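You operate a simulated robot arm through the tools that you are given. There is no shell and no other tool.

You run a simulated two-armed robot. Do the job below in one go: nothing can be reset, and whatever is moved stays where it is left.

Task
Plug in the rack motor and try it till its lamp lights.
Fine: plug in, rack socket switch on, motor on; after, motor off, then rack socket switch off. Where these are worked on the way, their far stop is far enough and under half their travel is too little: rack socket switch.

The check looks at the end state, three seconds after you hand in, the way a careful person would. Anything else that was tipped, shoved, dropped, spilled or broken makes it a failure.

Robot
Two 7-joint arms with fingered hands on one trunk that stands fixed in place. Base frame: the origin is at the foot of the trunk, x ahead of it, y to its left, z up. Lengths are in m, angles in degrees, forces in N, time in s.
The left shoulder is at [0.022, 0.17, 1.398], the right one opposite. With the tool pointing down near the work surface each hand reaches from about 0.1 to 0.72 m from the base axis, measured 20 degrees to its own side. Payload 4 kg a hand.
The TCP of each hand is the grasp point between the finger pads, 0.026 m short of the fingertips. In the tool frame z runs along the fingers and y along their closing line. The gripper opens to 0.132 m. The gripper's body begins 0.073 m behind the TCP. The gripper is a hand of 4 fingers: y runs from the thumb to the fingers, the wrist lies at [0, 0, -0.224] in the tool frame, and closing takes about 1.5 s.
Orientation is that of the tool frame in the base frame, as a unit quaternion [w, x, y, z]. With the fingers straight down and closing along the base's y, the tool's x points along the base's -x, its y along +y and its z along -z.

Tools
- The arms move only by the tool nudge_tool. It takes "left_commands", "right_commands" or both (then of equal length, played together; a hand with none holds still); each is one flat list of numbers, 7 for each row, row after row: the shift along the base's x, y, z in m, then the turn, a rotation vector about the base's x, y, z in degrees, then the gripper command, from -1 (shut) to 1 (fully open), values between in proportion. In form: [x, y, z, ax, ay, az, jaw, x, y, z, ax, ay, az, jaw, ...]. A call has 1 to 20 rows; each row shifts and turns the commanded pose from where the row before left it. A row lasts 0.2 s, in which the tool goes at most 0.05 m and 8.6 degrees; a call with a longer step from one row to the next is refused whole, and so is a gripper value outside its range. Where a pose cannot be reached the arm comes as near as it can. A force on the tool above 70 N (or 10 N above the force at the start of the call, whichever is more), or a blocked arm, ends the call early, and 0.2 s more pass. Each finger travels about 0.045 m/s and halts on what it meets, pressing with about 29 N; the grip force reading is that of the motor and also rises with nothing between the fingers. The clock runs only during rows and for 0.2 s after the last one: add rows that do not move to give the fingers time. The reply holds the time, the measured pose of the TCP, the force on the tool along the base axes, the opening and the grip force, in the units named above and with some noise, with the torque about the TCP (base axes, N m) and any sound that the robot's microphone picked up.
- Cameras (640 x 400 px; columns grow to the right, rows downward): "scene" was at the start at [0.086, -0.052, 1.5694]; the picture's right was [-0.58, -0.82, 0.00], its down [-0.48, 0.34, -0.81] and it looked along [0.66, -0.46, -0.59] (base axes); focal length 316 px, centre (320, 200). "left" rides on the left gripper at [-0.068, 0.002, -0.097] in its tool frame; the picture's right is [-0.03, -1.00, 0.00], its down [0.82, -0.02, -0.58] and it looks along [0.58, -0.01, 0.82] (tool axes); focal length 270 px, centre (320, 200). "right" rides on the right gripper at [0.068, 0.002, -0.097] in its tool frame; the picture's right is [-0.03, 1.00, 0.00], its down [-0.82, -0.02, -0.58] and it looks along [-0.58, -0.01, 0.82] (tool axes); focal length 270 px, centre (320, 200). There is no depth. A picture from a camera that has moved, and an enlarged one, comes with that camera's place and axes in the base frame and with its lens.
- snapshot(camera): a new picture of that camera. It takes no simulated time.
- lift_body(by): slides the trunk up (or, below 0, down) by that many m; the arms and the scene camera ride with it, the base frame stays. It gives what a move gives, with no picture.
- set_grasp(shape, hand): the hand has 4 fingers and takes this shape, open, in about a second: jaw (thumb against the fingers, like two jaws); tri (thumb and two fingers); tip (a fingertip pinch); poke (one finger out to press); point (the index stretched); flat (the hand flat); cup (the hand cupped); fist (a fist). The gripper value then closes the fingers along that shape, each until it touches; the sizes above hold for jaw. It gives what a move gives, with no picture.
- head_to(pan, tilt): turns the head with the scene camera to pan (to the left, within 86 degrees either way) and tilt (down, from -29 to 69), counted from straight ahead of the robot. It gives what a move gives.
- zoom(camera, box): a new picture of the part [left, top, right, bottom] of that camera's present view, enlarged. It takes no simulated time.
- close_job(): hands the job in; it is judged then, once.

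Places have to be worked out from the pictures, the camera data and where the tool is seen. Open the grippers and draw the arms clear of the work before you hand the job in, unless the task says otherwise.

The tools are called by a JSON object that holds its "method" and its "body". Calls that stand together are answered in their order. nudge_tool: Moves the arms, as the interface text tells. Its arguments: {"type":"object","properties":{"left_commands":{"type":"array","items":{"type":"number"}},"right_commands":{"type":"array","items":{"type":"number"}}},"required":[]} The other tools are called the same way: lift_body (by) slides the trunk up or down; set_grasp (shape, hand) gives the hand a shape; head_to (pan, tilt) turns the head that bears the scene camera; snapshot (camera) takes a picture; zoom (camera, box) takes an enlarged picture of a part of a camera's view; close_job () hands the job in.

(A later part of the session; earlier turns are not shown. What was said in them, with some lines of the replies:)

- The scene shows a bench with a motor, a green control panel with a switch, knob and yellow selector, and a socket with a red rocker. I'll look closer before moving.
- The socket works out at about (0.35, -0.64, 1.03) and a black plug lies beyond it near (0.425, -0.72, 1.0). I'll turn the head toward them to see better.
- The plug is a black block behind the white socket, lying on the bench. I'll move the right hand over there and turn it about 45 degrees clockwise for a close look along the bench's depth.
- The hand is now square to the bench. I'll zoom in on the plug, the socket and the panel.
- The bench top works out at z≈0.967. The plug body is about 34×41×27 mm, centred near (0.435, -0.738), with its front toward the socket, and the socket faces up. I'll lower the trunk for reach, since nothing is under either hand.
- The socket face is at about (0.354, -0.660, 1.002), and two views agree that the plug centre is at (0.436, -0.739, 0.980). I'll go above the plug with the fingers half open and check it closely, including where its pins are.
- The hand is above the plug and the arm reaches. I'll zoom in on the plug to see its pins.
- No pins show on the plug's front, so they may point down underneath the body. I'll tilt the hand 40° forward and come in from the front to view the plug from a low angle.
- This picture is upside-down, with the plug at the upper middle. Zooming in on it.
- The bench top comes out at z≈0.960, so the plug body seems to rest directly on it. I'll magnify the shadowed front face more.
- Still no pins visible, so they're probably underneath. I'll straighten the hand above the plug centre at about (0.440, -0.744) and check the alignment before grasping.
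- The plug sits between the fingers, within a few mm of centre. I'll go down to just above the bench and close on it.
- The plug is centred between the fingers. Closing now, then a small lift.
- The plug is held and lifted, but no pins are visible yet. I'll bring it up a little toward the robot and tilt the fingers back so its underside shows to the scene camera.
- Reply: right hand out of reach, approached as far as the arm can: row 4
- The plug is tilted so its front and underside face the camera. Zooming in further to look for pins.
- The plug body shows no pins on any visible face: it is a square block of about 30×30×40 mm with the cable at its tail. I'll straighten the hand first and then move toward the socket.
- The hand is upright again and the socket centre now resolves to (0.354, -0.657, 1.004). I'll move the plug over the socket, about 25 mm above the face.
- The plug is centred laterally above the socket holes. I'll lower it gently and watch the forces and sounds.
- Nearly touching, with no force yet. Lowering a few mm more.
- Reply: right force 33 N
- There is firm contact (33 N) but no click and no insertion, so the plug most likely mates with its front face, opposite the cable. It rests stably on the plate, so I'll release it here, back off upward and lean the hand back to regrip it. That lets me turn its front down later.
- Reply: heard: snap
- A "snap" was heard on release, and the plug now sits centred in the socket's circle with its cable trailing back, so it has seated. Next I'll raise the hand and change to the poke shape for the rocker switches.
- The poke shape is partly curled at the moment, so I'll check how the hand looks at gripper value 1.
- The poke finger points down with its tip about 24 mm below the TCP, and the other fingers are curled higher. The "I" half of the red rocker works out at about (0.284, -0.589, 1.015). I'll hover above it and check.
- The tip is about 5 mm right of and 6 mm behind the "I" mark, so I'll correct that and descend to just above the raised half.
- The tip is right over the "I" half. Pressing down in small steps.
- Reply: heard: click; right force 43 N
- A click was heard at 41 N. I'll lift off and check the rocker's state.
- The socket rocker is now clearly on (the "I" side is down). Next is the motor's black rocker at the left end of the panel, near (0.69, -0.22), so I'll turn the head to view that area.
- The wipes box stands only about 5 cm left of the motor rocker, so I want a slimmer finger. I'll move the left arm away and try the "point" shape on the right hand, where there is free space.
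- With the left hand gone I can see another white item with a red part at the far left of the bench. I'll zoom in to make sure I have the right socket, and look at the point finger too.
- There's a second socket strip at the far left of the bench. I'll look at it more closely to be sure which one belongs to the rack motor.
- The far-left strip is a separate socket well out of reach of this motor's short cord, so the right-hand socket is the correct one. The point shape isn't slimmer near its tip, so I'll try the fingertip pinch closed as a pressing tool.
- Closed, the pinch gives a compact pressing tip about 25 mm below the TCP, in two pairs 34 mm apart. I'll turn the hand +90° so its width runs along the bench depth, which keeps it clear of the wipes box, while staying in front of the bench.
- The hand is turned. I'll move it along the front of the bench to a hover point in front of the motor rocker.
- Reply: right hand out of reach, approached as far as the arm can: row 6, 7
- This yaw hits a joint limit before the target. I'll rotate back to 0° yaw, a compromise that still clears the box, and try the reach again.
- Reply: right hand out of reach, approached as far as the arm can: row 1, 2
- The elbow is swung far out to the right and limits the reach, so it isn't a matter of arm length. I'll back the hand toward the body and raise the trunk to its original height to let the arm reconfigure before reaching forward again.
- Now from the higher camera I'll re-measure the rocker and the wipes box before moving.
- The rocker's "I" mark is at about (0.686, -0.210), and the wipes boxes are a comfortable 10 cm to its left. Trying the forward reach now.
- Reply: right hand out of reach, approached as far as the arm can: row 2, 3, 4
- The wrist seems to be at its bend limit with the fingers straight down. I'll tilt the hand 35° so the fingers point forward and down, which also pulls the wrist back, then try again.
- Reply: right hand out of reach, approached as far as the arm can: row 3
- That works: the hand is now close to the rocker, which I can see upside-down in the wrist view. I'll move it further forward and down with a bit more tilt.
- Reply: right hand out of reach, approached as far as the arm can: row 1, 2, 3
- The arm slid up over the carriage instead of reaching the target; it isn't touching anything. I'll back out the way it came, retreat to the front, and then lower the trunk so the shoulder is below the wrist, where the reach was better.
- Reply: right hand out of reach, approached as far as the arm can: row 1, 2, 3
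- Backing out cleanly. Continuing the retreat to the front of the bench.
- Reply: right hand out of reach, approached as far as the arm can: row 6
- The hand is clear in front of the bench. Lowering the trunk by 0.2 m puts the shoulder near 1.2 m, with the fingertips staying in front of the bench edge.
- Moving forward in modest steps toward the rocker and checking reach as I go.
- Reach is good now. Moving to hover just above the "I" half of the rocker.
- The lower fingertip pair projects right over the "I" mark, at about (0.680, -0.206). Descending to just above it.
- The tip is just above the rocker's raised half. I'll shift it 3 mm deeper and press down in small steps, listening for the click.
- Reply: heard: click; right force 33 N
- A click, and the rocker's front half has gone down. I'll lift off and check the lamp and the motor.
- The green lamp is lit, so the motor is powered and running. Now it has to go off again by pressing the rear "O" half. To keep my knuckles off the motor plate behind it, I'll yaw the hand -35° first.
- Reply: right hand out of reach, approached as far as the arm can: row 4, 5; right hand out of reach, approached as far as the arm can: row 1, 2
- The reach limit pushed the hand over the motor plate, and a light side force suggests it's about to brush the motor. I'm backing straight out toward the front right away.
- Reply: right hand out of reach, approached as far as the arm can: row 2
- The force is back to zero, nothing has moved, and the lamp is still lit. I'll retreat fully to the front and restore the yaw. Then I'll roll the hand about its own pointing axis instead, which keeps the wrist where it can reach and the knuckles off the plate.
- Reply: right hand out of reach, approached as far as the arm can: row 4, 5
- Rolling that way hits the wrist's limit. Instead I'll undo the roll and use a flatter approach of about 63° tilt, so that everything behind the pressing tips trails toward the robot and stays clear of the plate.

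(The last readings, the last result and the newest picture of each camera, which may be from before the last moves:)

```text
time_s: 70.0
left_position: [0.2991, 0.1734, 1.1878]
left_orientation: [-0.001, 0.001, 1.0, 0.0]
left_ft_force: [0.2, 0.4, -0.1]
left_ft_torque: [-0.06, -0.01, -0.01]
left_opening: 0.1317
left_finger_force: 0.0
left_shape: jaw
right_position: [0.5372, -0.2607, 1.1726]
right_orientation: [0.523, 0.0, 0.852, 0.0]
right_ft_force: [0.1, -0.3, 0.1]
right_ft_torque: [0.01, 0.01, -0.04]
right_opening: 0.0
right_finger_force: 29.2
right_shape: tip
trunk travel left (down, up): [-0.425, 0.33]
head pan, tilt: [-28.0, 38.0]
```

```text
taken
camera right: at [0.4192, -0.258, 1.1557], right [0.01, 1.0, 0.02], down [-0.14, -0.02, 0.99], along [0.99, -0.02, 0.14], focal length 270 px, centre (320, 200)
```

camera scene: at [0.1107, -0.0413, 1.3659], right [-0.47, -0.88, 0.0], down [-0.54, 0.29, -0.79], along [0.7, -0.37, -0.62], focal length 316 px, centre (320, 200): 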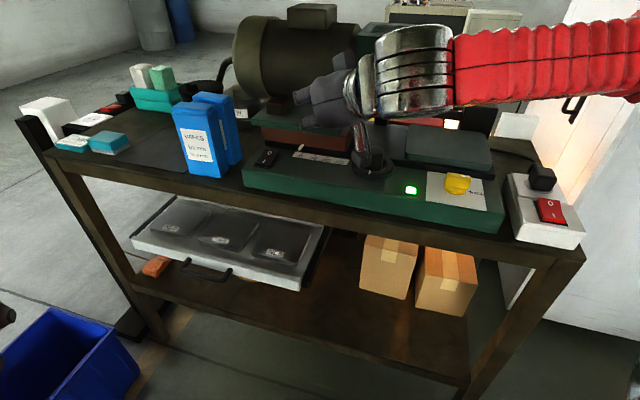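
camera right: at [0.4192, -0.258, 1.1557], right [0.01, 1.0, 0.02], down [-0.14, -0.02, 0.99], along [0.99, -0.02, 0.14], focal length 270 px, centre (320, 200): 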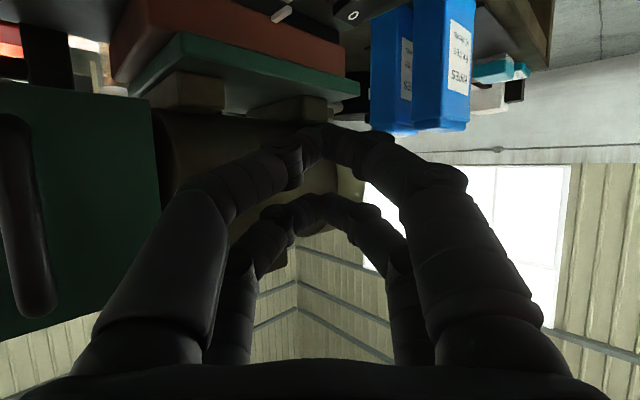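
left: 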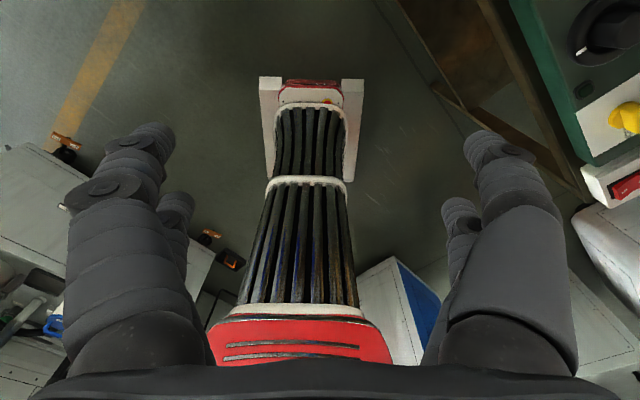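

That pose is reachable with no limits. Moving toward the rocker in small checked steps.

{"method": "nudge_tool", "body": {"right_commands": [0.01, 0.017, -0.01, 0, 0, 0, -1, 0.02, 0.012, -0.02, 0, 0, 0, -1, 0.025, 0.008, -0.02, 0, 0, 0, -1, 0, 0, 0, 0, 0, 0, -1]}}

{"method": "snapshot", "body": {"camera": "scene"}}

{"method": "snapshot", "body": {"camera": "right"}}

```text
time_s: 71.0
left_position: [0.2992, 0.172, 1.1874]
left_orientation: [0.0, -0.001, 1.0, 0.0]
left_ft_force: [0.1, 0.0, 0.1]
left_ft_torque: [0.01, -0.04, -0.04]
left_opening: 0.1318
left_finger_force: 0.1
left_shape: jaw
right_position: [0.5959, -0.2414, 1.1403]
right_orientation: [0.521, -0.001, 0.853, -0.001]
right_ft_force: [0.2, -0.5, -0.4]
right_ft_torque: [0.02, -0.02, -0.03]
right_opening: 0.0
right_finger_force: 29.0
right_shape: tip
right hand out of reach, approached as far as the arm can: row 2, 3
trunk travel left (down, up): [-0.425, 0.33]
head pan, tilt: [-28.0, 38.0]
```

```text
taken
camera scene: at [0.1103, -0.0424, 1.3659], right [-0.47, -0.88, 0.0], down [-0.54, 0.29, -0.79], along [0.7, -0.37, -0.62], focal length 316 px, centre (320, 200)
```

scene: 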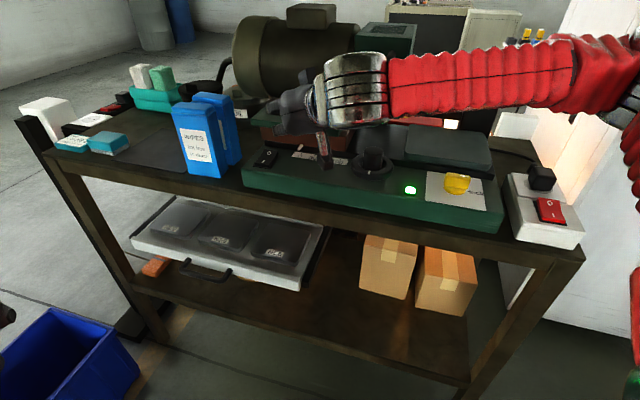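

```text
taken
camera right: at [0.4787, -0.2379, 1.1241], right [0.01, 1.0, 0.02], down [-0.14, -0.02, 0.99], along [0.99, -0.01, 0.14], focal length 270 px, centre (320, 200)
```

right: 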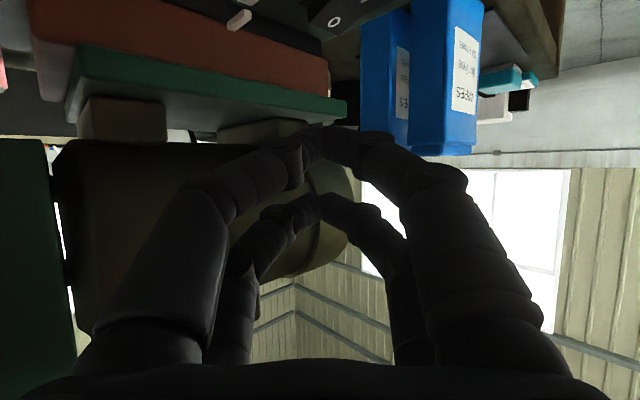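

The forearm comes in from the right, so the wrist can't point forward far enough. The left arm comes from the other side and points naturally along the bench depth, so I'll retract the right arm and try the left.

{"method": "nudge_tool", "body": {"right_commands": [-0.04, -0.02, 0.02, 0, 6, 0, -1, -0.04, -0.02, 0.02, 0, 7.75, 0, -1, -0.03, -0.03, 0.02, 0, 7.75, 0, -1, -0.02, -0.04, 0.01, 0, 7.75, 0, -1, -0.02, -0.04, 0.01, 0, 7.75, 0, -1, -0.02, -0.04, 0.01, 0, 7.75, 0, -1, -0.02, -0.04, 0, 0, 7.75, 0, -1, -0.02, -0.03, 0, 0, 7, 0, -1]}}

{"method": "snapshot", "body": {"camera": "scene"}}

{"method": "snapshot", "body": {"camera": "left"}}

```text
time_s: 72.8
left_position: [0.2997, 0.1721, 1.1876]
left_orientation: [0.0, -0.001, 1.0, 0.0]
left_ft_force: [-0.4, 0.4, 0.5]
left_ft_torque: [0.04, 0.03, 0.03]
left_opening: 0.1319
left_finger_force: 0.1
left_shape: jaw
right_position: [0.3868, -0.5004, 1.2315]
right_orientation: [0.029, -0.001, 1.0, 0.002]
right_ft_force: [0.7, 0.8, 0.2]
right_ft_torque: [-0.02, 0.0, -0.01]
right_opening: 0.0005
right_finger_force: 28.9
right_shape: tip
trunk travel left (down, up): [-0.425, 0.33]
head pan, tilt: [-28.0, 38.0]
```

```text
taken
camera scene: at [0.1108, -0.0422, 1.3658], right [-0.47, -0.88, 0.0], down [-0.54, 0.29, -0.79], along [0.7, -0.37, -0.62], focal length 316 px, centre (320, 200)
```

scene: 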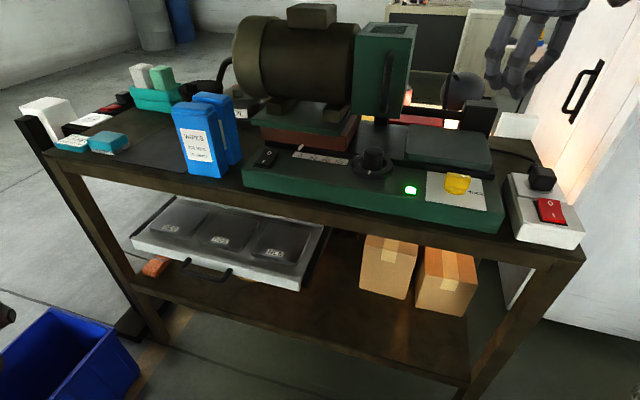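

```text
taken
camera left: at [0.368, 0.1743, 1.285], right [0.03, -1.0, 0.0], down [-0.82, -0.02, 0.58], along [-0.58, -0.01, -0.82], focal length 270 px, centre (320, 200)
```

left: 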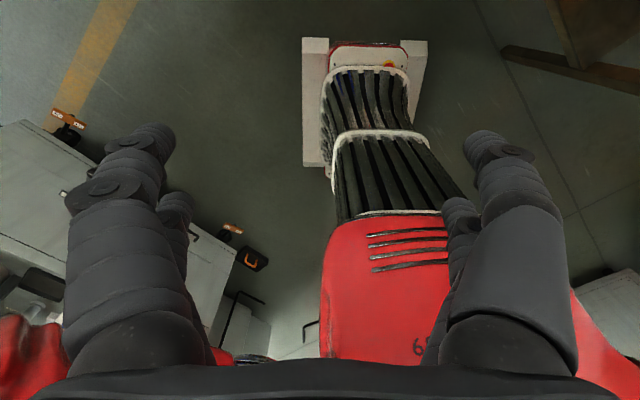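

The view is clear and the lamp is still on. I'll give the left hand the same closed pinch and turn it -45° on the way toward the front of the panel.

{"method": "set_grasp", "body": {"hand": "left", "shape": "tip"}}

{"method": "nudge_tool", "body": {"left_commands": [0.015, -0.017, 0.005, 0, 0, 0, -1, 0.02, -0.02, 0.005, 0, 0, -7.5, -1, 0.02, -0.02, 0, 0, 0, -7.5, -1, 0.02, -0.025, 0, 0, 0, -7.5, -1, 0.025, -0.025, 0, 0, 0, -7.5, -1, 0.025, -0.03, 0, 0, 0, -7.5, -1, 0.025, -0.03, 0, 0, 0, -7.5, -1, 0, 0, 0, 0, 0, 0, -1]}}

{"method": "snapshot", "body": {"camera": "scene"}}

{"method": "snapshot", "body": {"camera": "left"}}

```text
time_s: 73.8
left_position: [0.3002, 0.1715, 1.1878]
left_orientation: [-0.001, 0.0, 1.0, 0.0]
left_ft_force: [-0.2, -0.5, -0.1]
left_ft_torque: [-0.03, 0.01, 0.01]
left_opening: 0.1317
left_finger_force: 0.0
left_shape: tip
right_position: [0.3877, -0.5006, 1.2307]
right_orientation: [0.031, 0.0, 1.0, 0.0]
right_ft_force: [0.1, -0.3, -0.2]
right_ft_torque: [0.01, 0.0, -0.01]
right_opening: 0.0
right_finger_force: 29.0
right_shape: tip
trunk travel left (down, up): [-0.425, 0.33]
head pan, tilt: [-28.0, 38.0]
```

```text
time_s: 75.5
left_position: [0.4519, 0.0046, 1.1981]
left_orientation: [0.0, 0.384, 0.924, 0.0]
left_ft_force: [-0.5, 0.3, -0.2]
left_ft_torque: [-0.02, -0.02, 0.0]
left_opening: 0.0
left_finger_force: 15.2
left_shape: tip
right_position: [0.3876, -0.5002, 1.2316]
right_orientation: [0.031, 0.0, 1.0, 0.0]
right_ft_force: [0.7, -0.3, 0.5]
right_ft_torque: [-0.02, 0.0, -0.01]
right_opening: 0.0001
right_finger_force: 29.0
right_shape: tip
trunk travel left (down, up): [-0.425, 0.33]
head pan, tilt: [-28.0, 38.0]
```

```text
taken
camera scene: at [0.1106, -0.0416, 1.3659], right [-0.47, -0.88, 0.0], down [-0.54, 0.29, -0.79], along [0.7, -0.37, -0.62], focal length 316 px, centre (320, 200)
```

scene: 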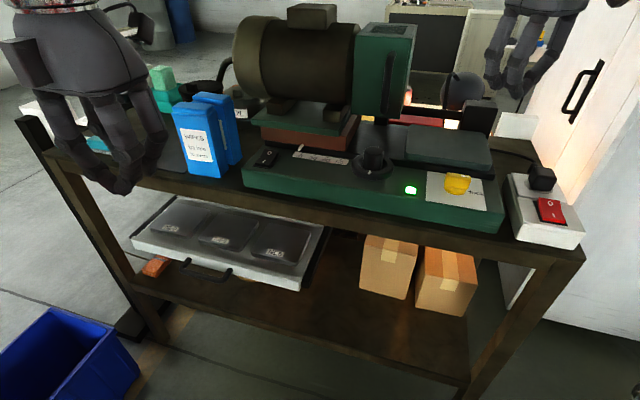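

```text
taken
camera left: at [0.5, -0.0417, 1.2947], right [-0.69, -0.72, 0.0], down [-0.59, 0.56, 0.58], along [-0.42, 0.4, -0.82], focal length 270 px, centre (320, 200)
```

left: 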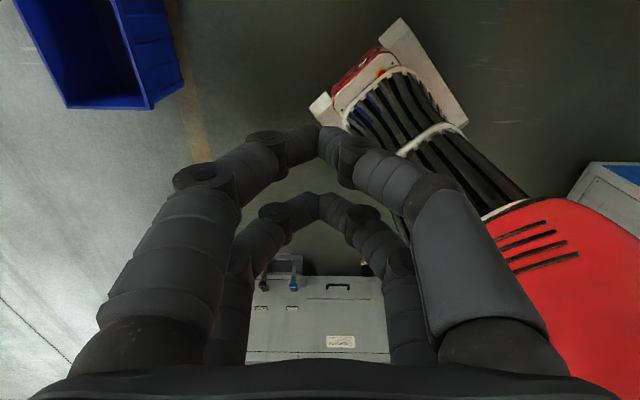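

Now I'll tilt the left hand 45° toward the bench while moving to a point in front of the rocker.

{"method": "nudge_tool", "body": {"left_commands": [0.018, -0.0175, 0, -5.3, -5.3, 0, -1, 0.018, -0.0175, 0, -5.3, -5.3, 0, -1, 0.018, -0.0175, 0, -5.3, -5.3, 0, -1, 0.018, -0.0175, -0.01, -5.3, -5.3, 0, -1, 0.018, -0.0175, -0.01, -5.3, -5.3, 0, -1, 0.018, -0.0175, -0.01, -5.3, -5.3, 0, -1, 0, 0, 0, 0, 0, 0, -1]}}

{"method": "snapshot", "body": {"camera": "scene"}}

```text
time_s: 77.2
left_position: [0.5586, -0.0994, 1.1679]
left_orientation: [0.354, 0.354, 0.853, -0.147]
left_ft_force: [-0.7, 0.4, -1.1]
left_ft_torque: [-0.02, 0.01, 0.01]
left_opening: 0.0002
left_finger_force: 28.6
left_shape: tip
right_position: [0.3874, -0.5014, 1.2303]
right_orientation: [0.031, 0.0, 1.0, 0.001]
right_ft_force: [-0.9, -0.3, 0.5]
right_ft_torque: [0.01, -0.05, -0.02]
right_opening: 0.0
right_finger_force: 29.2
right_shape: tip
trunk travel left (down, up): [-0.425, 0.33]
head pan, tilt: [-28.0, 38.0]
```

```text
taken
camera scene: at [0.1107, -0.0423, 1.3659], right [-0.47, -0.88, 0.0], down [-0.54, 0.29, -0.79], along [0.7, -0.37, -0.62], focal length 316 px, centre (320, 200)
```

scene: 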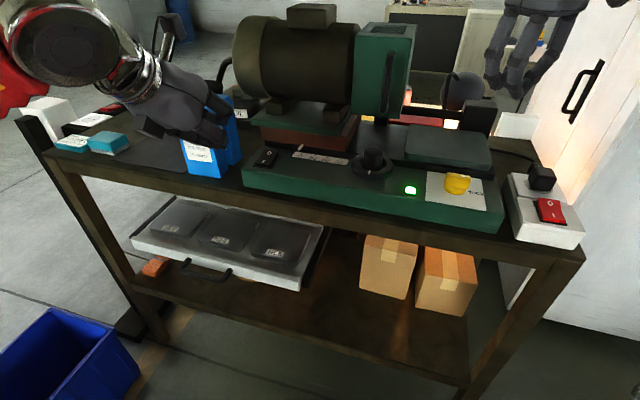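

The left arm reaches this comfortably. Moving in toward a hover above the rocker's rear half.

{"method": "nudge_tool", "body": {"left_commands": [0.03, -0.027, -0.015, 0, 0, 0, -1, 0.03, -0.027, -0.02, 0, 0, 0, -1, 0.03, -0.027, -0.02, 0, 0, 0, -1, 0, 0, 0, 0, 0, 0, -1]}}

{"method": "zoom", "body": {"camera": "scene", "box": [180, 80, 340, 200]}}

{"method": "snapshot", "body": {"camera": "left"}}

```text
time_s: 78.2
left_position: [0.6484, -0.1808, 1.1107]
left_orientation: [0.353, 0.353, 0.854, -0.146]
left_ft_force: [0.2, -0.9, -0.2]
left_ft_torque: [-0.05, -0.02, 0.05]
left_opening: 0.0
left_finger_force: 28.8
left_shape: tip
right_position: [0.3869, -0.4987, 1.2298]
right_orientation: [0.031, 0.0, 1.0, 0.0]
right_ft_force: [-0.1, 0.3, -0.5]
right_ft_torque: [-0.04, -0.04, 0.0]
right_opening: 0.0
right_finger_force: 28.9
right_shape: tip
trunk travel left (down, up): [-0.425, 0.33]
head pan, tilt: [-28.0, 38.0]
```

```text
3.33 times, centred on (260, 140) of scene
camera zoom: at [0.1106, -0.0414, 1.3659], right [-0.47, -0.88, 0.0], down [-0.54, 0.29, -0.79], along [0.7, -0.37, -0.62], focal length 1052 px, centre (520, 400)
```

zoom: 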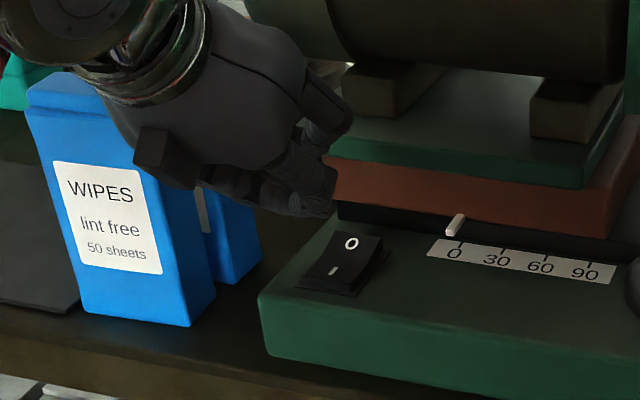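

```text
taken
camera left: at [0.6345, -0.1647, 1.2291], right [-0.69, -0.72, 0.02], down [-0.71, 0.68, -0.17], along [0.11, -0.13, -0.99], focal length 270 px, centre (320, 200)
```

left: 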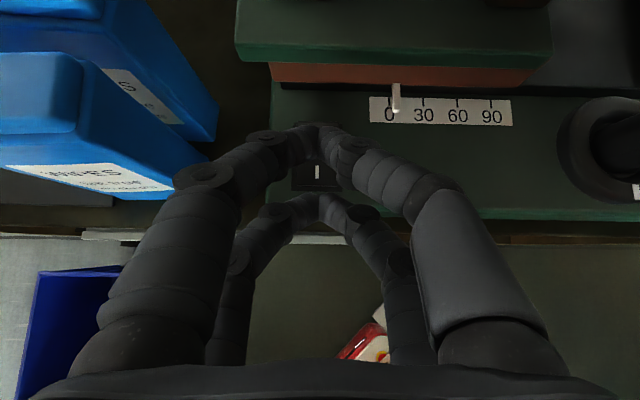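

The left wrist camera looks straight down on the rocker and the boxes are clear. The "O" half should be near (0.699, -0.227), so I'll move the tips above it.

{"method": "nudge_tool", "body": {"left_commands": [0.0233, -0.0211, -0.012, 0, 0, 0, -1, 0.0233, -0.0211, -0.012, 0, 0, 0, -1, 0, 0, 0, 0, 0, 0, -1]}}

{"method": "zoom", "body": {"camera": "scene", "box": [180, 80, 340, 200]}}

{"method": "snapshot", "body": {"camera": "left"}}

```text
time_s: 79.0
left_position: [0.6948, -0.223, 1.0877]
left_orientation: [0.354, 0.354, 0.854, -0.146]
left_ft_force: [0.1, 0.2, -0.6]
left_ft_torque: [-0.01, 0.01, 0.0]
left_opening: 0.0001
left_finger_force: 28.6
left_shape: tip
right_position: [0.3871, -0.4988, 1.23]
right_orientation: [0.03, 0.0, 1.0, 0.0]
right_ft_force: [0.3, 0.5, -0.9]
right_ft_torque: [0.03, -0.02, -0.01]
right_opening: 0.0
right_finger_force: 29.3
right_shape: tip
trunk travel left (down, up): [-0.425, 0.33]
head pan, tilt: [-28.0, 38.0]
```

```text
3.33 times, centred on (260, 140) of scene
camera zoom: at [0.1111, -0.0416, 1.3658], right [-0.47, -0.88, 0.0], down [-0.54, 0.29, -0.79], along [0.7, -0.37, -0.62], focal length 1052 px, centre (520, 400)
```

zoom: 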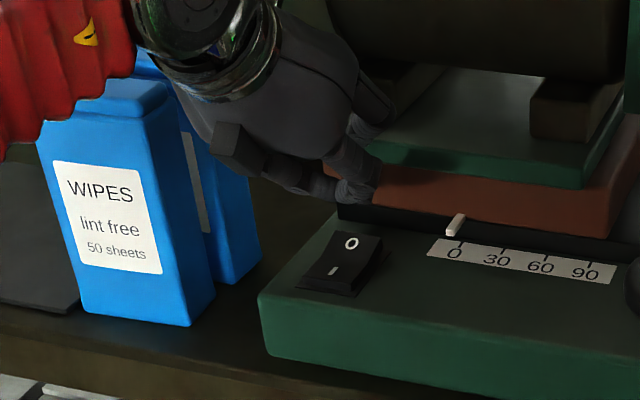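

```text
taken
camera left: at [0.6818, -0.207, 1.2055], right [-0.69, -0.72, 0.02], down [-0.71, 0.68, -0.17], along [0.11, -0.13, -0.99], focal length 270 px, centre (320, 200)
```

left: 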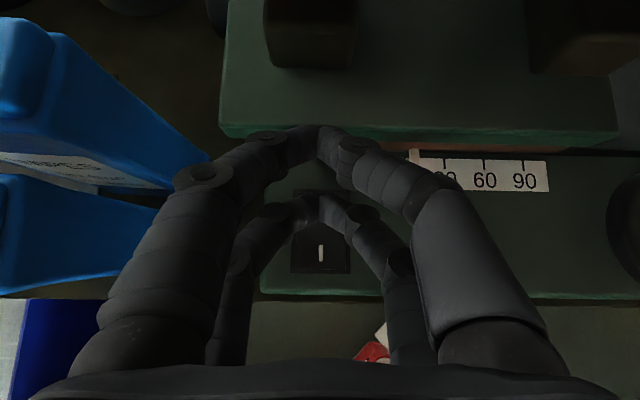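

The rear fingertip pair would just graze the plate edge if I came down here. I'll tilt 15° more and pull back about 1 cm so that pair stays clear, then check.

{"method": "nudge_tool", "body": {"left_commands": [-0.0045, 0.0035, 0, -5.3, -5.3, 0, -1, -0.0041, 0.0034, 0, -5.3, -5.3, 0, -1, 0, 0, -0.012, 0, 0, 0, -1, 0, 0, 0, 0, 0, 0, -1]}}

{"method": "zoom", "body": {"camera": "scene", "box": [200, 100, 320, 190]}}

{"method": "snapshot", "body": {"camera": "left"}}

```text
time_s: 80.0
left_position: [0.6859, -0.2166, 1.0758]
left_orientation: [0.462, 0.332, 0.8, -0.192]
left_ft_force: [0.0, -0.2, 0.0]
left_ft_torque: [0.0, 0.01, 0.0]
left_opening: 0.0001
left_finger_force: 29.1
left_shape: tip
right_position: [0.387, -0.4999, 1.2323]
right_orientation: [0.03, 0.0, 1.0, 0.0]
right_ft_force: [0.6, -0.8, 0.0]
right_ft_torque: [-0.05, -0.01, -0.03]
right_opening: 0.0
right_finger_force: 28.9
right_shape: tip
trunk travel left (down, up): [-0.425, 0.33]
head pan, tilt: [-28.0, 38.0]
```

```text
4.44 times, centred on (260, 145) of scene
camera zoom: at [0.111, -0.0423, 1.3658], right [-0.47, -0.88, 0.0], down [-0.54, 0.29, -0.79], along [0.7, -0.37, -0.62], focal length 1402 px, centre (587, 444)
```

zoom: 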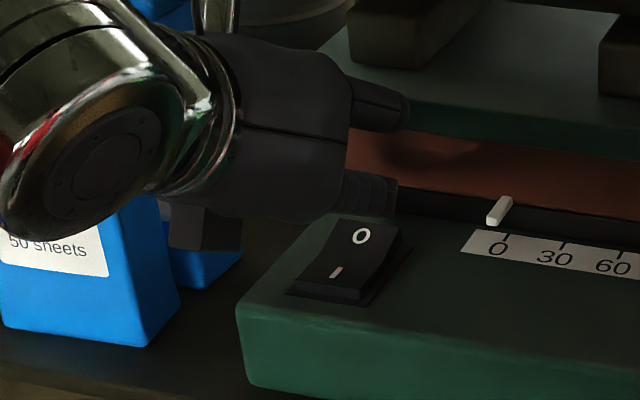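

```text
taken
camera left: at [0.6519, -0.1798, 1.1845], right [-0.7, -0.72, 0.02], down [-0.66, 0.63, -0.42], along [0.28, -0.31, -0.91], focal length 270 px, centre (320, 200)
```

left: 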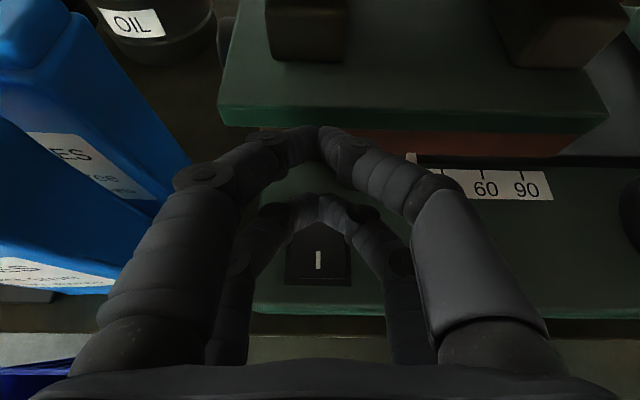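

The tips sit just above the "O" with clearance all round. Descending, then pressing in small steps.

{"method": "nudge_tool", "body": {"left_commands": [0, 0, -0.01, 0, 0, 0, -1, 0, 0, -0.008, 0, 0, 0, -1, 0, 0, 0, 0, 0, 0, -1]}}

{"method": "zoom", "body": {"camera": "scene", "box": [200, 100, 320, 190]}}

{"method": "zoom", "body": {"camera": "left", "box": [200, 80, 440, 300]}}

```text
time_s: 80.8
left_position: [0.6859, -0.2159, 1.0578]
left_orientation: [0.461, 0.331, 0.801, -0.191]
left_ft_force: [0.2, 0.8, -0.4]
left_ft_torque: [-0.02, 0.02, 0.02]
left_opening: 0.0002
left_finger_force: 29.5
left_shape: tip
right_position: [0.3866, -0.5007, 1.231]
right_orientation: [0.029, 0.0, 1.0, 0.0]
right_ft_force: [0.1, 0.0, 0.4]
right_ft_torque: [-0.02, 0.01, -0.03]
right_opening: 0.0
right_finger_force: 28.4
right_shape: tip
trunk travel left (down, up): [-0.425, 0.33]
head pan, tilt: [-28.0, 38.0]
```

```text
4.44 times, centred on (260, 145) of scene
camera zoom: at [0.1111, -0.0423, 1.3658], right [-0.47, -0.88, 0.0], down [-0.54, 0.29, -0.79], along [0.7, -0.37, -0.62], focal length 1402 px, centre (587, 444)
```

zoom: 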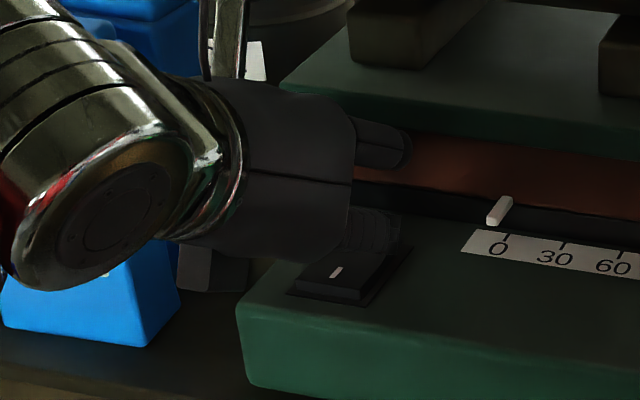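

```text
1.82 times, centred on (320, 190) of left
camera zoom: at [0.6519, -0.1796, 1.1665], right [-0.7, -0.72, 0.02], down [-0.66, 0.63, -0.42], along [0.28, -0.31, -0.91], focal length 491 px, centre (320, 218)
```

zoom: 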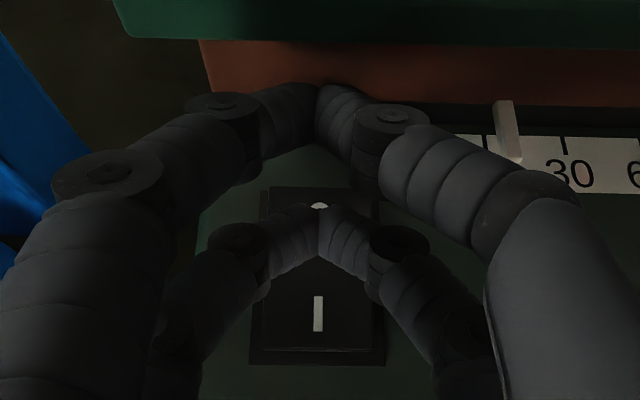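

The left wrist camera shows the pressing tips on the O half, just in front of the "O" mark. Pressing now.

{"method": "nudge_tool", "body": {"left_commands": [0.001, -0.001, -0.006, 0, 0, 0, -1, 0, 0, -0.006, 0, 0, 0, -1, 0, 0, 0, 0, 0, 0, -1]}}

{"method": "zoom", "body": {"camera": "left", "box": [200, 80, 440, 300]}}

{"method": "snapshot", "body": {"camera": "scene"}}

```text
time_s: 81.5
left_position: [0.6858, -0.217, 1.053]
left_orientation: [0.467, 0.331, 0.797, -0.193]
left_ft_force: [7.9, -2.2, 27.1]
left_ft_torque: [-0.23, -0.59, 0.05]
left_opening: 0.0001
left_finger_force: 29.3
left_shape: tip
right_position: [0.3858, -0.4995, 1.2321]
right_orientation: [0.03, -0.001, 1.0, 0.001]
right_ft_force: [0.4, -0.2, -1.1]
right_ft_torque: [-0.02, 0.0, 0.0]
right_opening: 0.0
right_finger_force: 29.1
right_shape: tip
trunk travel left (down, up): [-0.425, 0.33]
head pan, tilt: [-28.0, 38.0]
heard: click
```

```text
1.82 times, centred on (320, 190) of left
camera zoom: at [0.6514, -0.1802, 1.1609], right [-0.7, -0.71, 0.02], down [-0.65, 0.63, -0.43], along [0.29, -0.31, -0.9], focal length 491 px, centre (320, 218)
```

zoom: 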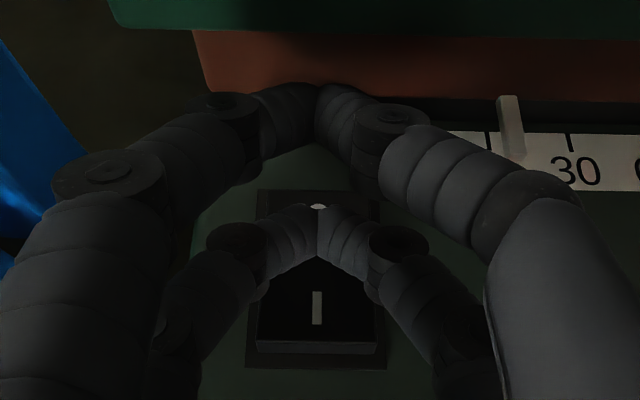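

```text
taken
camera scene: at [0.1091, -0.0416, 1.3664], right [-0.47, -0.88, 0.0], down [-0.54, 0.29, -0.79], along [0.7, -0.37, -0.61], focal length 316 px, centre (320, 200)
```

scene: 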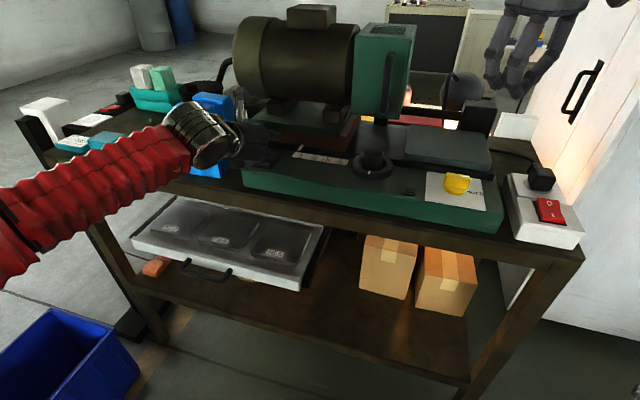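

Click: the "I" half popped up and the green lamp is off. I'll withdraw the left hand up and back out.

{"method": "nudge_tool", "body": {"left_commands": [0, 0, 0.012, 0, 0, 0, -1, 0, 0, 0.02, 0, 0, 0, -1, -0.025, 0.025, 0.02, 0, 0, 0, -1, -0.03, 0.03, 0.02, 5.3, 5.3, 0, -1, -0.03, 0.03, 0.02, 5.3, 5.3, 0, -1, -0.03, 0.03, 0, 5.3, 5.3, 0, -1, -0.03, 0.03, 0, 5.3, 5.3, 0, -1, -0.03, 0.035, 0, 5.3, 5.3, 0, -1, -0.03, 0.035, 0, 5.3, 5.3, 0, -1, -0.03, 0.035, 0, 5.3, 5.3, 0, -1, -0.02, 0.035, 0, 5.3, 5.3, 0, -1, 0, 0, 0, 0, 0, 0, -1]}}

{"method": "zoom", "body": {"camera": "scene", "box": [180, 70, 500, 250]}}

{"method": "snapshot", "body": {"camera": "scene"}}

```text
time_s: 84.2
left_position: [0.4315, 0.0676, 1.1387]
left_orientation: [0.0, 0.383, 0.924, 0.001]
left_ft_force: [0.8, 0.0, -0.3]
left_ft_torque: [-0.03, -0.02, 0.0]
left_opening: 0.0002
left_finger_force: 29.1
left_shape: tip
right_position: [0.388, -0.5009, 1.23]
right_orientation: [0.031, 0.0, 1.0, 0.001]
right_ft_force: [0.1, 0.3, 0.2]
right_ft_torque: [0.0, 0.0, 0.02]
right_opening: 0.0
right_finger_force: 28.8
right_shape: tip
trunk travel left (down, up): [-0.425, 0.33]
head pan, tilt: [-28.0, 38.0]
```

```text
2.00 times, centred on (340, 160) of scene
camera zoom: at [0.111, -0.0426, 1.3658], right [-0.47, -0.88, 0.0], down [-0.54, 0.29, -0.79], along [0.7, -0.37, -0.62], focal length 631 px, centre (280, 280)
```

zoom: 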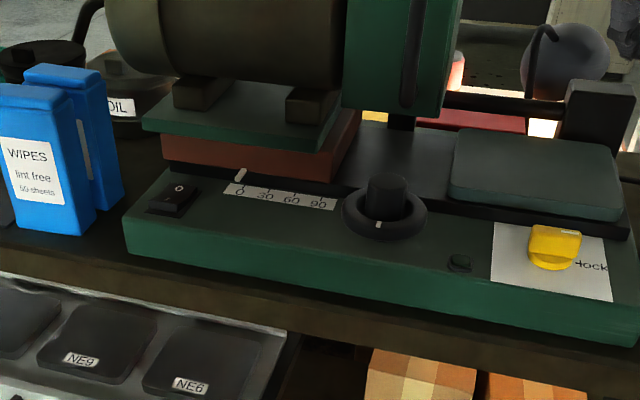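

```text
taken
camera scene: at [0.111, -0.0426, 1.3658], right [-0.47, -0.88, 0.0], down [-0.54, 0.29, -0.79], along [0.7, -0.37, -0.62], focal length 316 px, centre (320, 200)
```

scene: 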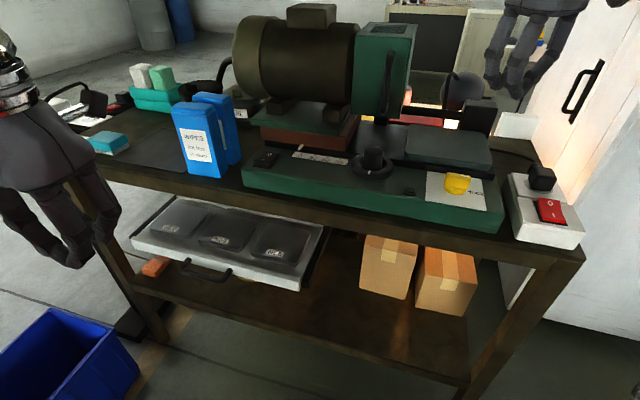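

The motor is off. Last step is the red socket switch: I'll set the right hand back to poke, turn it -45° and bring it above the socket.

{"method": "set_grasp", "body": {"hand": "right", "shape": "poke"}}

{"method": "nudge_tool", "body": {"right_commands": [-0.014, -0.017, 0, 0, 3.5, 0, 1, -0.014, -0.017, -0.01, 0, 0, -7.5, 1, -0.014, -0.017, -0.015, 0, 0, -7.5, 1, -0.014, -0.017, -0.02, 0, 0, -7.5, 1, -0.014, -0.017, -0.02, 0, 0, -7.5, 1, -0.013, -0.017, -0.02, 0, 0, -7.5, 1, 0, 0, 0, 0, 0, -7.5, 1, 0, 0, 0, 0, 0, 0, 1]}}

{"method": "head_to", "body": {"pan": -58, "tilt": 40}}

{"method": "snapshot", "body": {"camera": "right"}}

{"method": "snapshot", "body": {"camera": "scene"}}

```text
time_s: 85.0
left_position: [0.4321, 0.0679, 1.1375]
left_orientation: [0.0, 0.382, 0.924, -0.001]
left_ft_force: [1.2, -1.1, -0.5]
left_ft_torque: [-0.02, 0.01, -0.01]
left_opening: 0.0001
left_finger_force: 29.2
left_shape: tip
right_position: [0.3866, -0.5002, 1.2303]
right_orientation: [0.031, -0.001, 1.0, 0.001]
right_ft_force: [0.7, 0.2, 0.9]
right_ft_torque: [-0.01, -0.02, 0.01]
right_opening: 0.0
right_finger_force: 0.1
right_shape: poke
trunk travel left (down, up): [-0.425, 0.33]
head pan, tilt: [-28.0, 38.0]
```

```text
time_s: 86.8
left_position: [0.4324, 0.067, 1.1374]
left_orientation: [-0.001, 0.382, 0.924, 0.0]
left_ft_force: [0.6, -0.1, -0.7]
left_ft_torque: [-0.01, -0.01, -0.01]
left_opening: 0.0
left_finger_force: 29.2
left_shape: tip
right_position: [0.3024, -0.6007, 1.1454]
right_orientation: [0.0, 0.384, 0.923, 0.001]
right_ft_force: [0.2, 0.3, 0.4]
right_ft_torque: [-0.01, -0.02, 0.0]
right_opening: 0.0
right_finger_force: 0.1
right_shape: poke
trunk travel left (down, up): [-0.425, 0.33]
head pan, tilt: [-28.0, 38.0]
```

```text
time_s: 87.8
left_position: [0.4322, 0.0681, 1.1389]
left_orientation: [0.0, 0.383, 0.924, 0.0]
left_ft_force: [0.1, -0.2, -0.5]
left_ft_torque: [0.02, 0.03, -0.02]
left_opening: 0.0
left_finger_force: 29.3
left_shape: tip
right_position: [0.3033, -0.6012, 1.1462]
right_orientation: [-0.001, 0.383, 0.924, 0.001]
right_ft_force: [0.1, -0.1, 0.2]
right_ft_torque: [0.02, 0.02, 0.01]
right_opening: 0.0
right_finger_force: 0.0
right_shape: poke
trunk travel left (down, up): [-0.425, 0.33]
head pan, tilt: [-58.0, 40.0]
```

```text
taken
camera right: at [0.256, -0.5511, 1.243], right [0.72, 0.69, 0.0], down [0.56, -0.59, 0.58], along [0.4, -0.42, -0.82], focal length 270 px, centre (320, 200)
```

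right: 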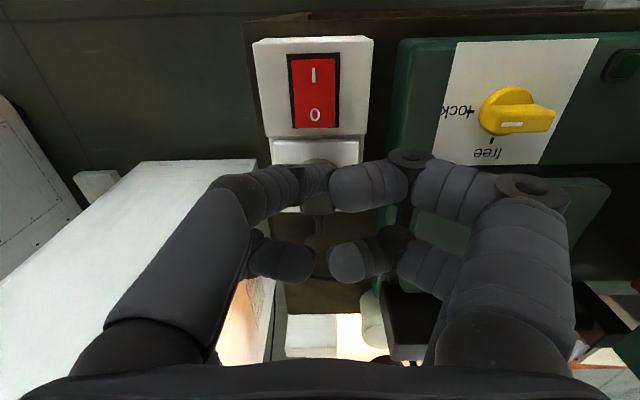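

```text
taken
camera scene: at [0.0798, -0.0737, 1.3629], right [-0.85, -0.53, 0.0], down [-0.34, 0.54, -0.77], along [0.41, -0.65, -0.64], focal length 316 px, centre (320, 200)
```

scene: 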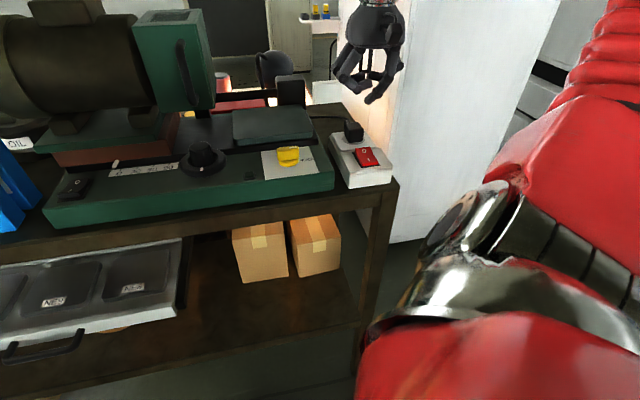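

The "O" mark is at (0.303, -0.607), directly below the poke finger. Descending to just above it.

{"method": "nudge_tool", "body": {"right_commands": [0.001, -0.001, -0.04, 0, 0, 0, 1, 0, 0, -0.035, 0, 0, 0, 1, 0, 0, -0.015, 0, 0, 0, 1, 0, 0, 0, 0, 0, 0, 1]}}

{"method": "snapshot", "body": {"camera": "right"}}

{"method": "zoom", "body": {"camera": "scene", "box": [310, 90, 410, 190]}}

```text
time_s: 88.8
left_position: [0.4307, 0.0677, 1.1391]
left_orientation: [0.001, 0.382, 0.924, 0.0]
left_ft_force: [-0.5, -0.3, 1.0]
left_ft_torque: [0.0, -0.01, 0.03]
left_opening: 0.0
left_finger_force: 29.1
left_shape: tip
right_position: [0.3039, -0.6032, 1.0574]
right_orientation: [0.0, 0.383, 0.924, -0.001]
right_ft_force: [0.2, 0.8, 0.3]
right_ft_torque: [-0.01, 0.02, -0.01]
right_opening: 0.0002
right_finger_force: 0.1
right_shape: poke
trunk travel left (down, up): [-0.425, 0.33]
head pan, tilt: [-58.0, 40.0]
```

```text
taken
camera right: at [0.2568, -0.5527, 1.1529], right [0.73, 0.69, 0.0], down [0.56, -0.59, 0.58], along [0.4, -0.42, -0.82], focal length 270 px, centre (320, 200)
```

right: 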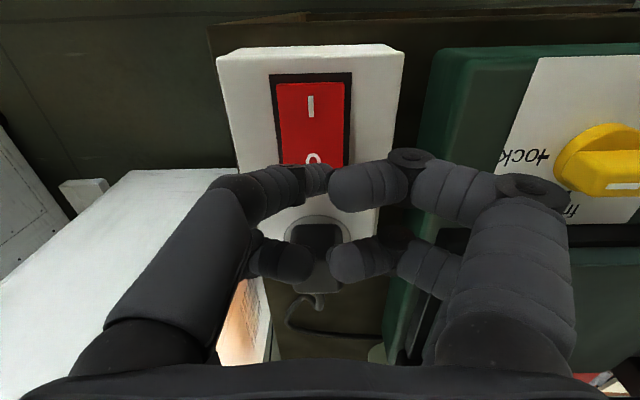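

```text
4.00 times, centred on (360, 140) of scene
camera zoom: at [0.0796, -0.0738, 1.3629], right [-0.85, -0.53, 0.0], down [-0.34, 0.55, -0.77], along [0.41, -0.65, -0.64], focal length 1262 px, centre (160, 440)
```

zoom: 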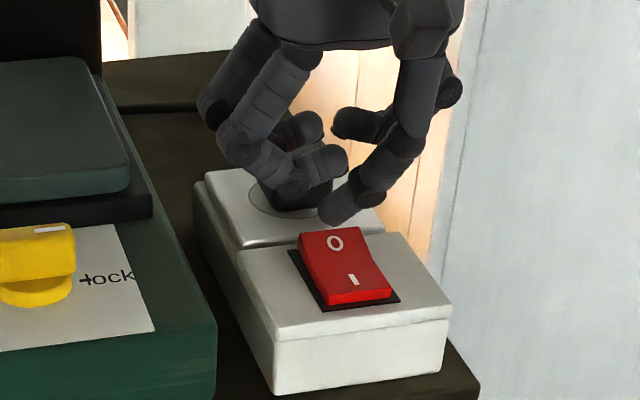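

The tip lines up directly above the raised "O", and the curled fingers stay well above the plug. Pressing down in small steps.

{"method": "nudge_tool", "body": {"right_commands": [0, 0, -0.007, 0, 0, 0, 1, 0, 0, -0.006, 0, 0, 0, 1, 0, 0, -0.004, 0, 0, 0, 1, 0, 0, 0, 0, 0, 0, 1]}}

{"method": "zoom", "body": {"camera": "scene", "box": [310, 90, 410, 190]}}

```text
time_s: 89.8
left_position: [0.432, 0.0684, 1.139]
left_orientation: [0.0, 0.382, 0.924, 0.0]
left_ft_force: [-0.4, -0.3, 0.6]
left_ft_torque: [0.0, 0.01, -0.03]
left_opening: 0.0
left_finger_force: 28.8
left_shape: tip
right_position: [0.3058, -0.6036, 1.0426]
right_orientation: [0.003, 0.382, 0.924, -0.001]
right_ft_force: [-0.4, -3.7, 23.2]
right_ft_torque: [-0.07, 0.01, 0.02]
right_opening: 0.0004
right_finger_force: 0.0
right_shape: poke
trunk travel left (down, up): [-0.425, 0.33]
head pan, tilt: [-58.0, 40.0]
heard: click
```

```text
4.00 times, centred on (360, 140) of scene
camera zoom: at [0.0785, -0.0723, 1.3633], right [-0.85, -0.53, 0.0], down [-0.34, 0.54, -0.77], along [0.41, -0.65, -0.64], focal length 1262 px, centre (160, 440)
```

zoom: 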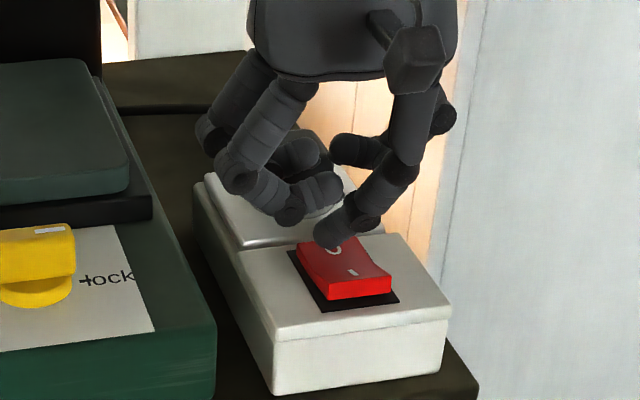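

Click heard and the "I" side has risen, so the socket is off. I'll lift straight up and withdraw the right arm, then inspect.

{"method": "nudge_tool", "body": {"right_commands": [0, 0, 0.012, 0, 0, 0, 1, 0, 0, 0.04, 0, 0, 0, 1, -0.01, 0.01, 0.045, 0, 0, 0, 1, -0.02, 0.02, 0.04, 0, 0, 0, 1, -0.025, 0.025, 0.02, 0, 0, 0, 1, -0.025, 0.025, 0.02, 0, 0, 0, 1, 0, 0, 0, 0, 0, 0, 1]}}

{"method": "zoom", "body": {"camera": "scene", "box": [310, 90, 410, 190]}}

{"method": "snapshot", "body": {"camera": "right"}}

{"method": "snapshot", "body": {"camera": "scene"}}

```text
time_s: 91.4
left_position: [0.4326, 0.0684, 1.1373]
left_orientation: [-0.001, 0.383, 0.924, 0.0]
left_ft_force: [-0.4, 0.5, -0.1]
left_ft_torque: [0.03, -0.01, 0.0]
left_opening: 0.0
left_finger_force: 28.7
left_shape: tip
right_position: [0.2245, -0.5236, 1.2162]
right_orientation: [-0.001, 0.383, 0.924, 0.001]
right_ft_force: [0.3, 0.0, 0.0]
right_ft_torque: [-0.02, 0.04, 0.01]
right_opening: 0.0
right_finger_force: 0.0
right_shape: poke
trunk travel left (down, up): [-0.425, 0.33]
head pan, tilt: [-58.0, 40.0]
```

```text
4.00 times, centred on (360, 140) of scene
camera zoom: at [0.0807, -0.0744, 1.3627], right [-0.85, -0.53, 0.0], down [-0.34, 0.55, -0.77], along [0.41, -0.65, -0.64], focal length 1262 px, centre (160, 440)
```

zoom: 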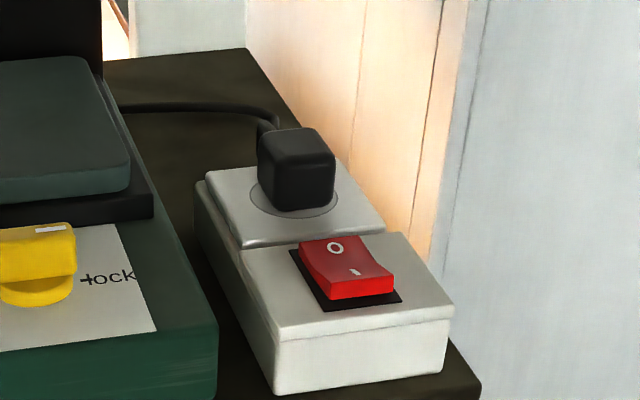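

```text
taken
camera right: at [0.1774, -0.4734, 1.3131], right [0.72, 0.69, 0.0], down [0.56, -0.59, 0.58], along [0.4, -0.42, -0.82], focal length 270 px, centre (320, 200)
```

right: 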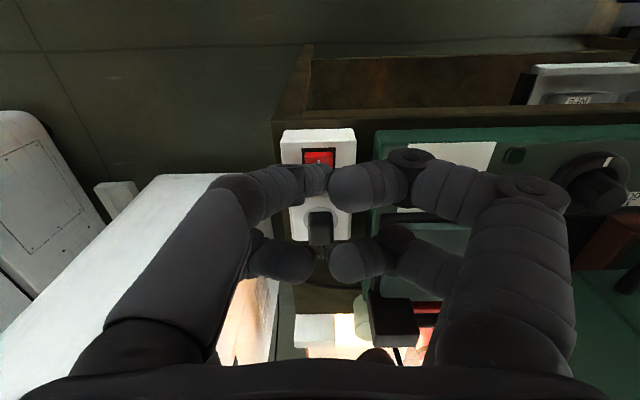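

```text
taken
camera scene: at [0.0807, -0.0744, 1.3627], right [-0.85, -0.53, 0.0], down [-0.34, 0.55, -0.77], along [0.41, -0.65, -0.64], focal length 316 px, centre (320, 200)
```

scene: 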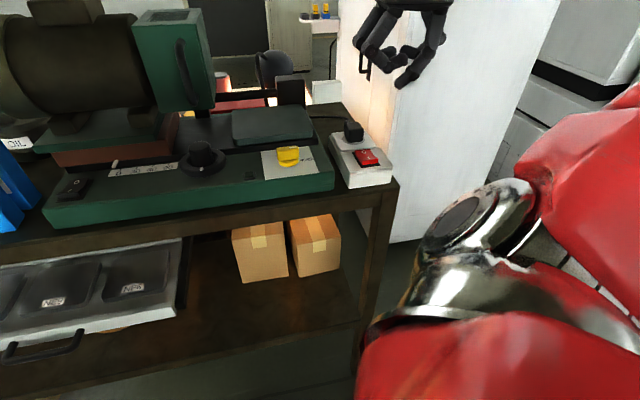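

The red rocker is back to off and the plug is still seated. I'll open both hands in their free positions, draw the arms back a little more, and take a last look over the bench.

{"method": "set_grasp", "body": {"hand": "right", "shape": "jaw"}}

{"method": "set_grasp", "body": {"hand": "left", "shape": "jaw"}}

{"method": "nudge_tool", "body": {"left_commands": [-0.02, 0.02, 0.01, 0, 0, 0, 1, -0.02, 0.025, 0.01, 0, 0, 0, 1, -0.02, 0.025, 0.01, 0, 0, 0, 1, -0.02, 0.025, 0.01, 0, 0, 0, 1, 0, 0, 0, 0, 0, 0, 1, 0, 0, 0, 0, 0, 0, 1], "right_commands": [0, 0.02, 0.02, 0, 0, 0, 1, 0, 0.02, 0.02, 0, 0, 0, 1, 0, 0.02, 0.02, 0, 0, 0, 1, 0, 0, 0, 0, 0, 0, 1, 0, 0, 0, 0, 0, 0, 1, 0, 0, 0, 0, 0, 0, 1]}}

{"method": "head_to", "body": {"pan": -32, "tilt": 36}}

{"method": "snapshot", "body": {"camera": "scene"}}

{"method": "zoom", "body": {"camera": "scene", "box": [150, 60, 350, 220]}}

{"method": "zoom", "body": {"camera": "scene", "box": [340, 100, 540, 260]}}

```text
time_s: 92.3
left_position: [0.4322, 0.0689, 1.1375]
left_orientation: [-0.001, 0.383, 0.924, -0.001]
left_ft_force: [0.2, 0.2, -0.3]
left_ft_torque: [0.01, -0.01, -0.01]
left_opening: 0.0
left_finger_force: 28.7
left_shape: tip
right_position: [0.2253, -0.5243, 1.2165]
right_orientation: [0.0, 0.383, 0.924, 0.0]
right_ft_force: [0.0, -1.0, 0.3]
right_ft_torque: [-0.03, -0.03, 0.05]
right_opening: 0.1318
right_finger_force: 0.0
right_shape: jaw
trunk travel left (down, up): [-0.425, 0.33]
head pan, tilt: [-58.0, 40.0]
```

```text
time_s: 93.2
left_position: [0.4314, 0.0677, 1.1384]
left_orientation: [0.0, 0.383, 0.924, -0.001]
left_ft_force: [0.0, 0.1, -0.7]
left_ft_torque: [0.01, 0.0, -0.01]
left_opening: 0.1319
left_finger_force: 0.1
left_shape: jaw
right_position: [0.2247, -0.525, 1.2176]
right_orientation: [0.0, 0.383, 0.924, -0.001]
right_ft_force: [-0.6, -0.8, 0.3]
right_ft_torque: [-0.02, 0.01, -0.01]
right_opening: 0.1318
right_finger_force: 0.0
right_shape: jaw
trunk travel left (down, up): [-0.425, 0.33]
head pan, tilt: [-58.0, 40.0]
```

```text
time_s: 94.6
left_position: [0.3521, 0.1629, 1.179]
left_orientation: [0.0, 0.383, 0.924, 0.0]
left_ft_force: [0.7, -0.4, 0.4]
left_ft_torque: [0.0, -0.03, -0.02]
left_opening: 0.132
left_finger_force: 0.0
left_shape: jaw
right_position: [0.2246, -0.463, 1.2761]
right_orientation: [0.0, 0.383, 0.924, 0.0]
right_ft_force: [-1.0, -0.3, 0.7]
right_ft_torque: [-0.01, 0.0, 0.0]
right_opening: 0.1318
right_finger_force: 0.0
right_shape: jaw
trunk travel left (down, up): [-0.425, 0.33]
head pan, tilt: [-58.0, 40.0]
```

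```text
time_s: 95.5
left_position: [0.3524, 0.1628, 1.1792]
left_orientation: [0.0, 0.382, 0.924, 0.0]
left_ft_force: [-0.7, -0.3, 1.0]
left_ft_torque: [-0.02, -0.03, -0.01]
left_opening: 0.132
left_finger_force: 0.1
left_shape: jaw
right_position: [0.2234, -0.4628, 1.2763]
right_orientation: [0.001, 0.383, 0.924, -0.001]
right_ft_force: [-0.1, 0.5, -0.3]
right_ft_torque: [0.02, 0.01, -0.01]
right_opening: 0.132
right_finger_force: 0.0
right_shape: jaw
trunk travel left (down, up): [-0.425, 0.33]
head pan, tilt: [-32.0, 36.0]
```

```text
taken
camera scene: at [0.1085, -0.0482, 1.3689], right [-0.53, -0.85, 0.0], down [-0.5, 0.31, -0.81], along [0.69, -0.43, -0.59], focal length 316 px, centre (320, 200)
```

scene: 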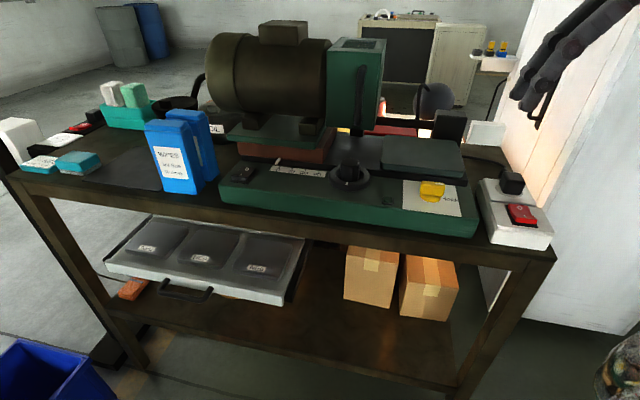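

```text
2.50 times, centred on (250, 140) of scene
camera zoom: at [0.1085, -0.0482, 1.3689], right [-0.53, -0.85, 0.0], down [-0.5, 0.31, -0.81], along [0.69, -0.43, -0.59], focal length 789 px, centre (495, 350)
```

zoom: 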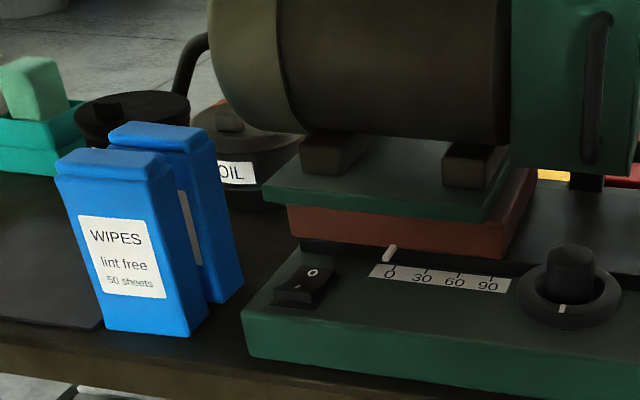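

```text
2.50 times, centred on (440, 180) of scene
camera zoom: at [0.1085, -0.0482, 1.3689], right [-0.53, -0.85, 0.0], down [-0.5, 0.31, -0.81], along [0.69, -0.43, -0.59], focal length 789 px, centre (20, 250)
```

zoom: 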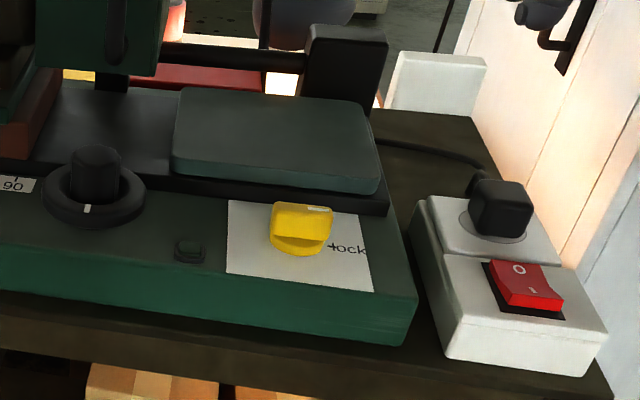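

The plug is seated, the motor rocker is at O, the lamp is out after having lit, and the socket rocker is at O. Nothing else on the bench has moved, both hands are open and the arms are clear, so I'm handing in.

{"method": "close_job", "body": {}}

```text
The job is handed in.
```

The rack motor is plugged in, and its green lamp lit when I switched it on. Both switches are off again and the job is handed in; no result came back.

- **Plug:** it is seated in the white socket at the right end of the bench. I heard it snap in as I released it.
- **Order:** I switched the socket on, then the motor on, and the lamp lit. Then I switched the motor off and, last, the socket off. Each switch clicked over fully.
- **Other socket:** there is a second socket strip at the far left of the bench. I took the right-hand one as the rack socket because the plug lay beside it and the motor's cord is short. The lamp lighting confirmed it.
- **Near contact:** while reaching for the motor's off switch, my right hand may have lightly touched the motor, with a side force of about 2.5 N. I backed off at once, and the last pictures show nothing shifted.

Both hands are open and the arms are clear of the bench. The trunk is 0.2 m lower than where it started.
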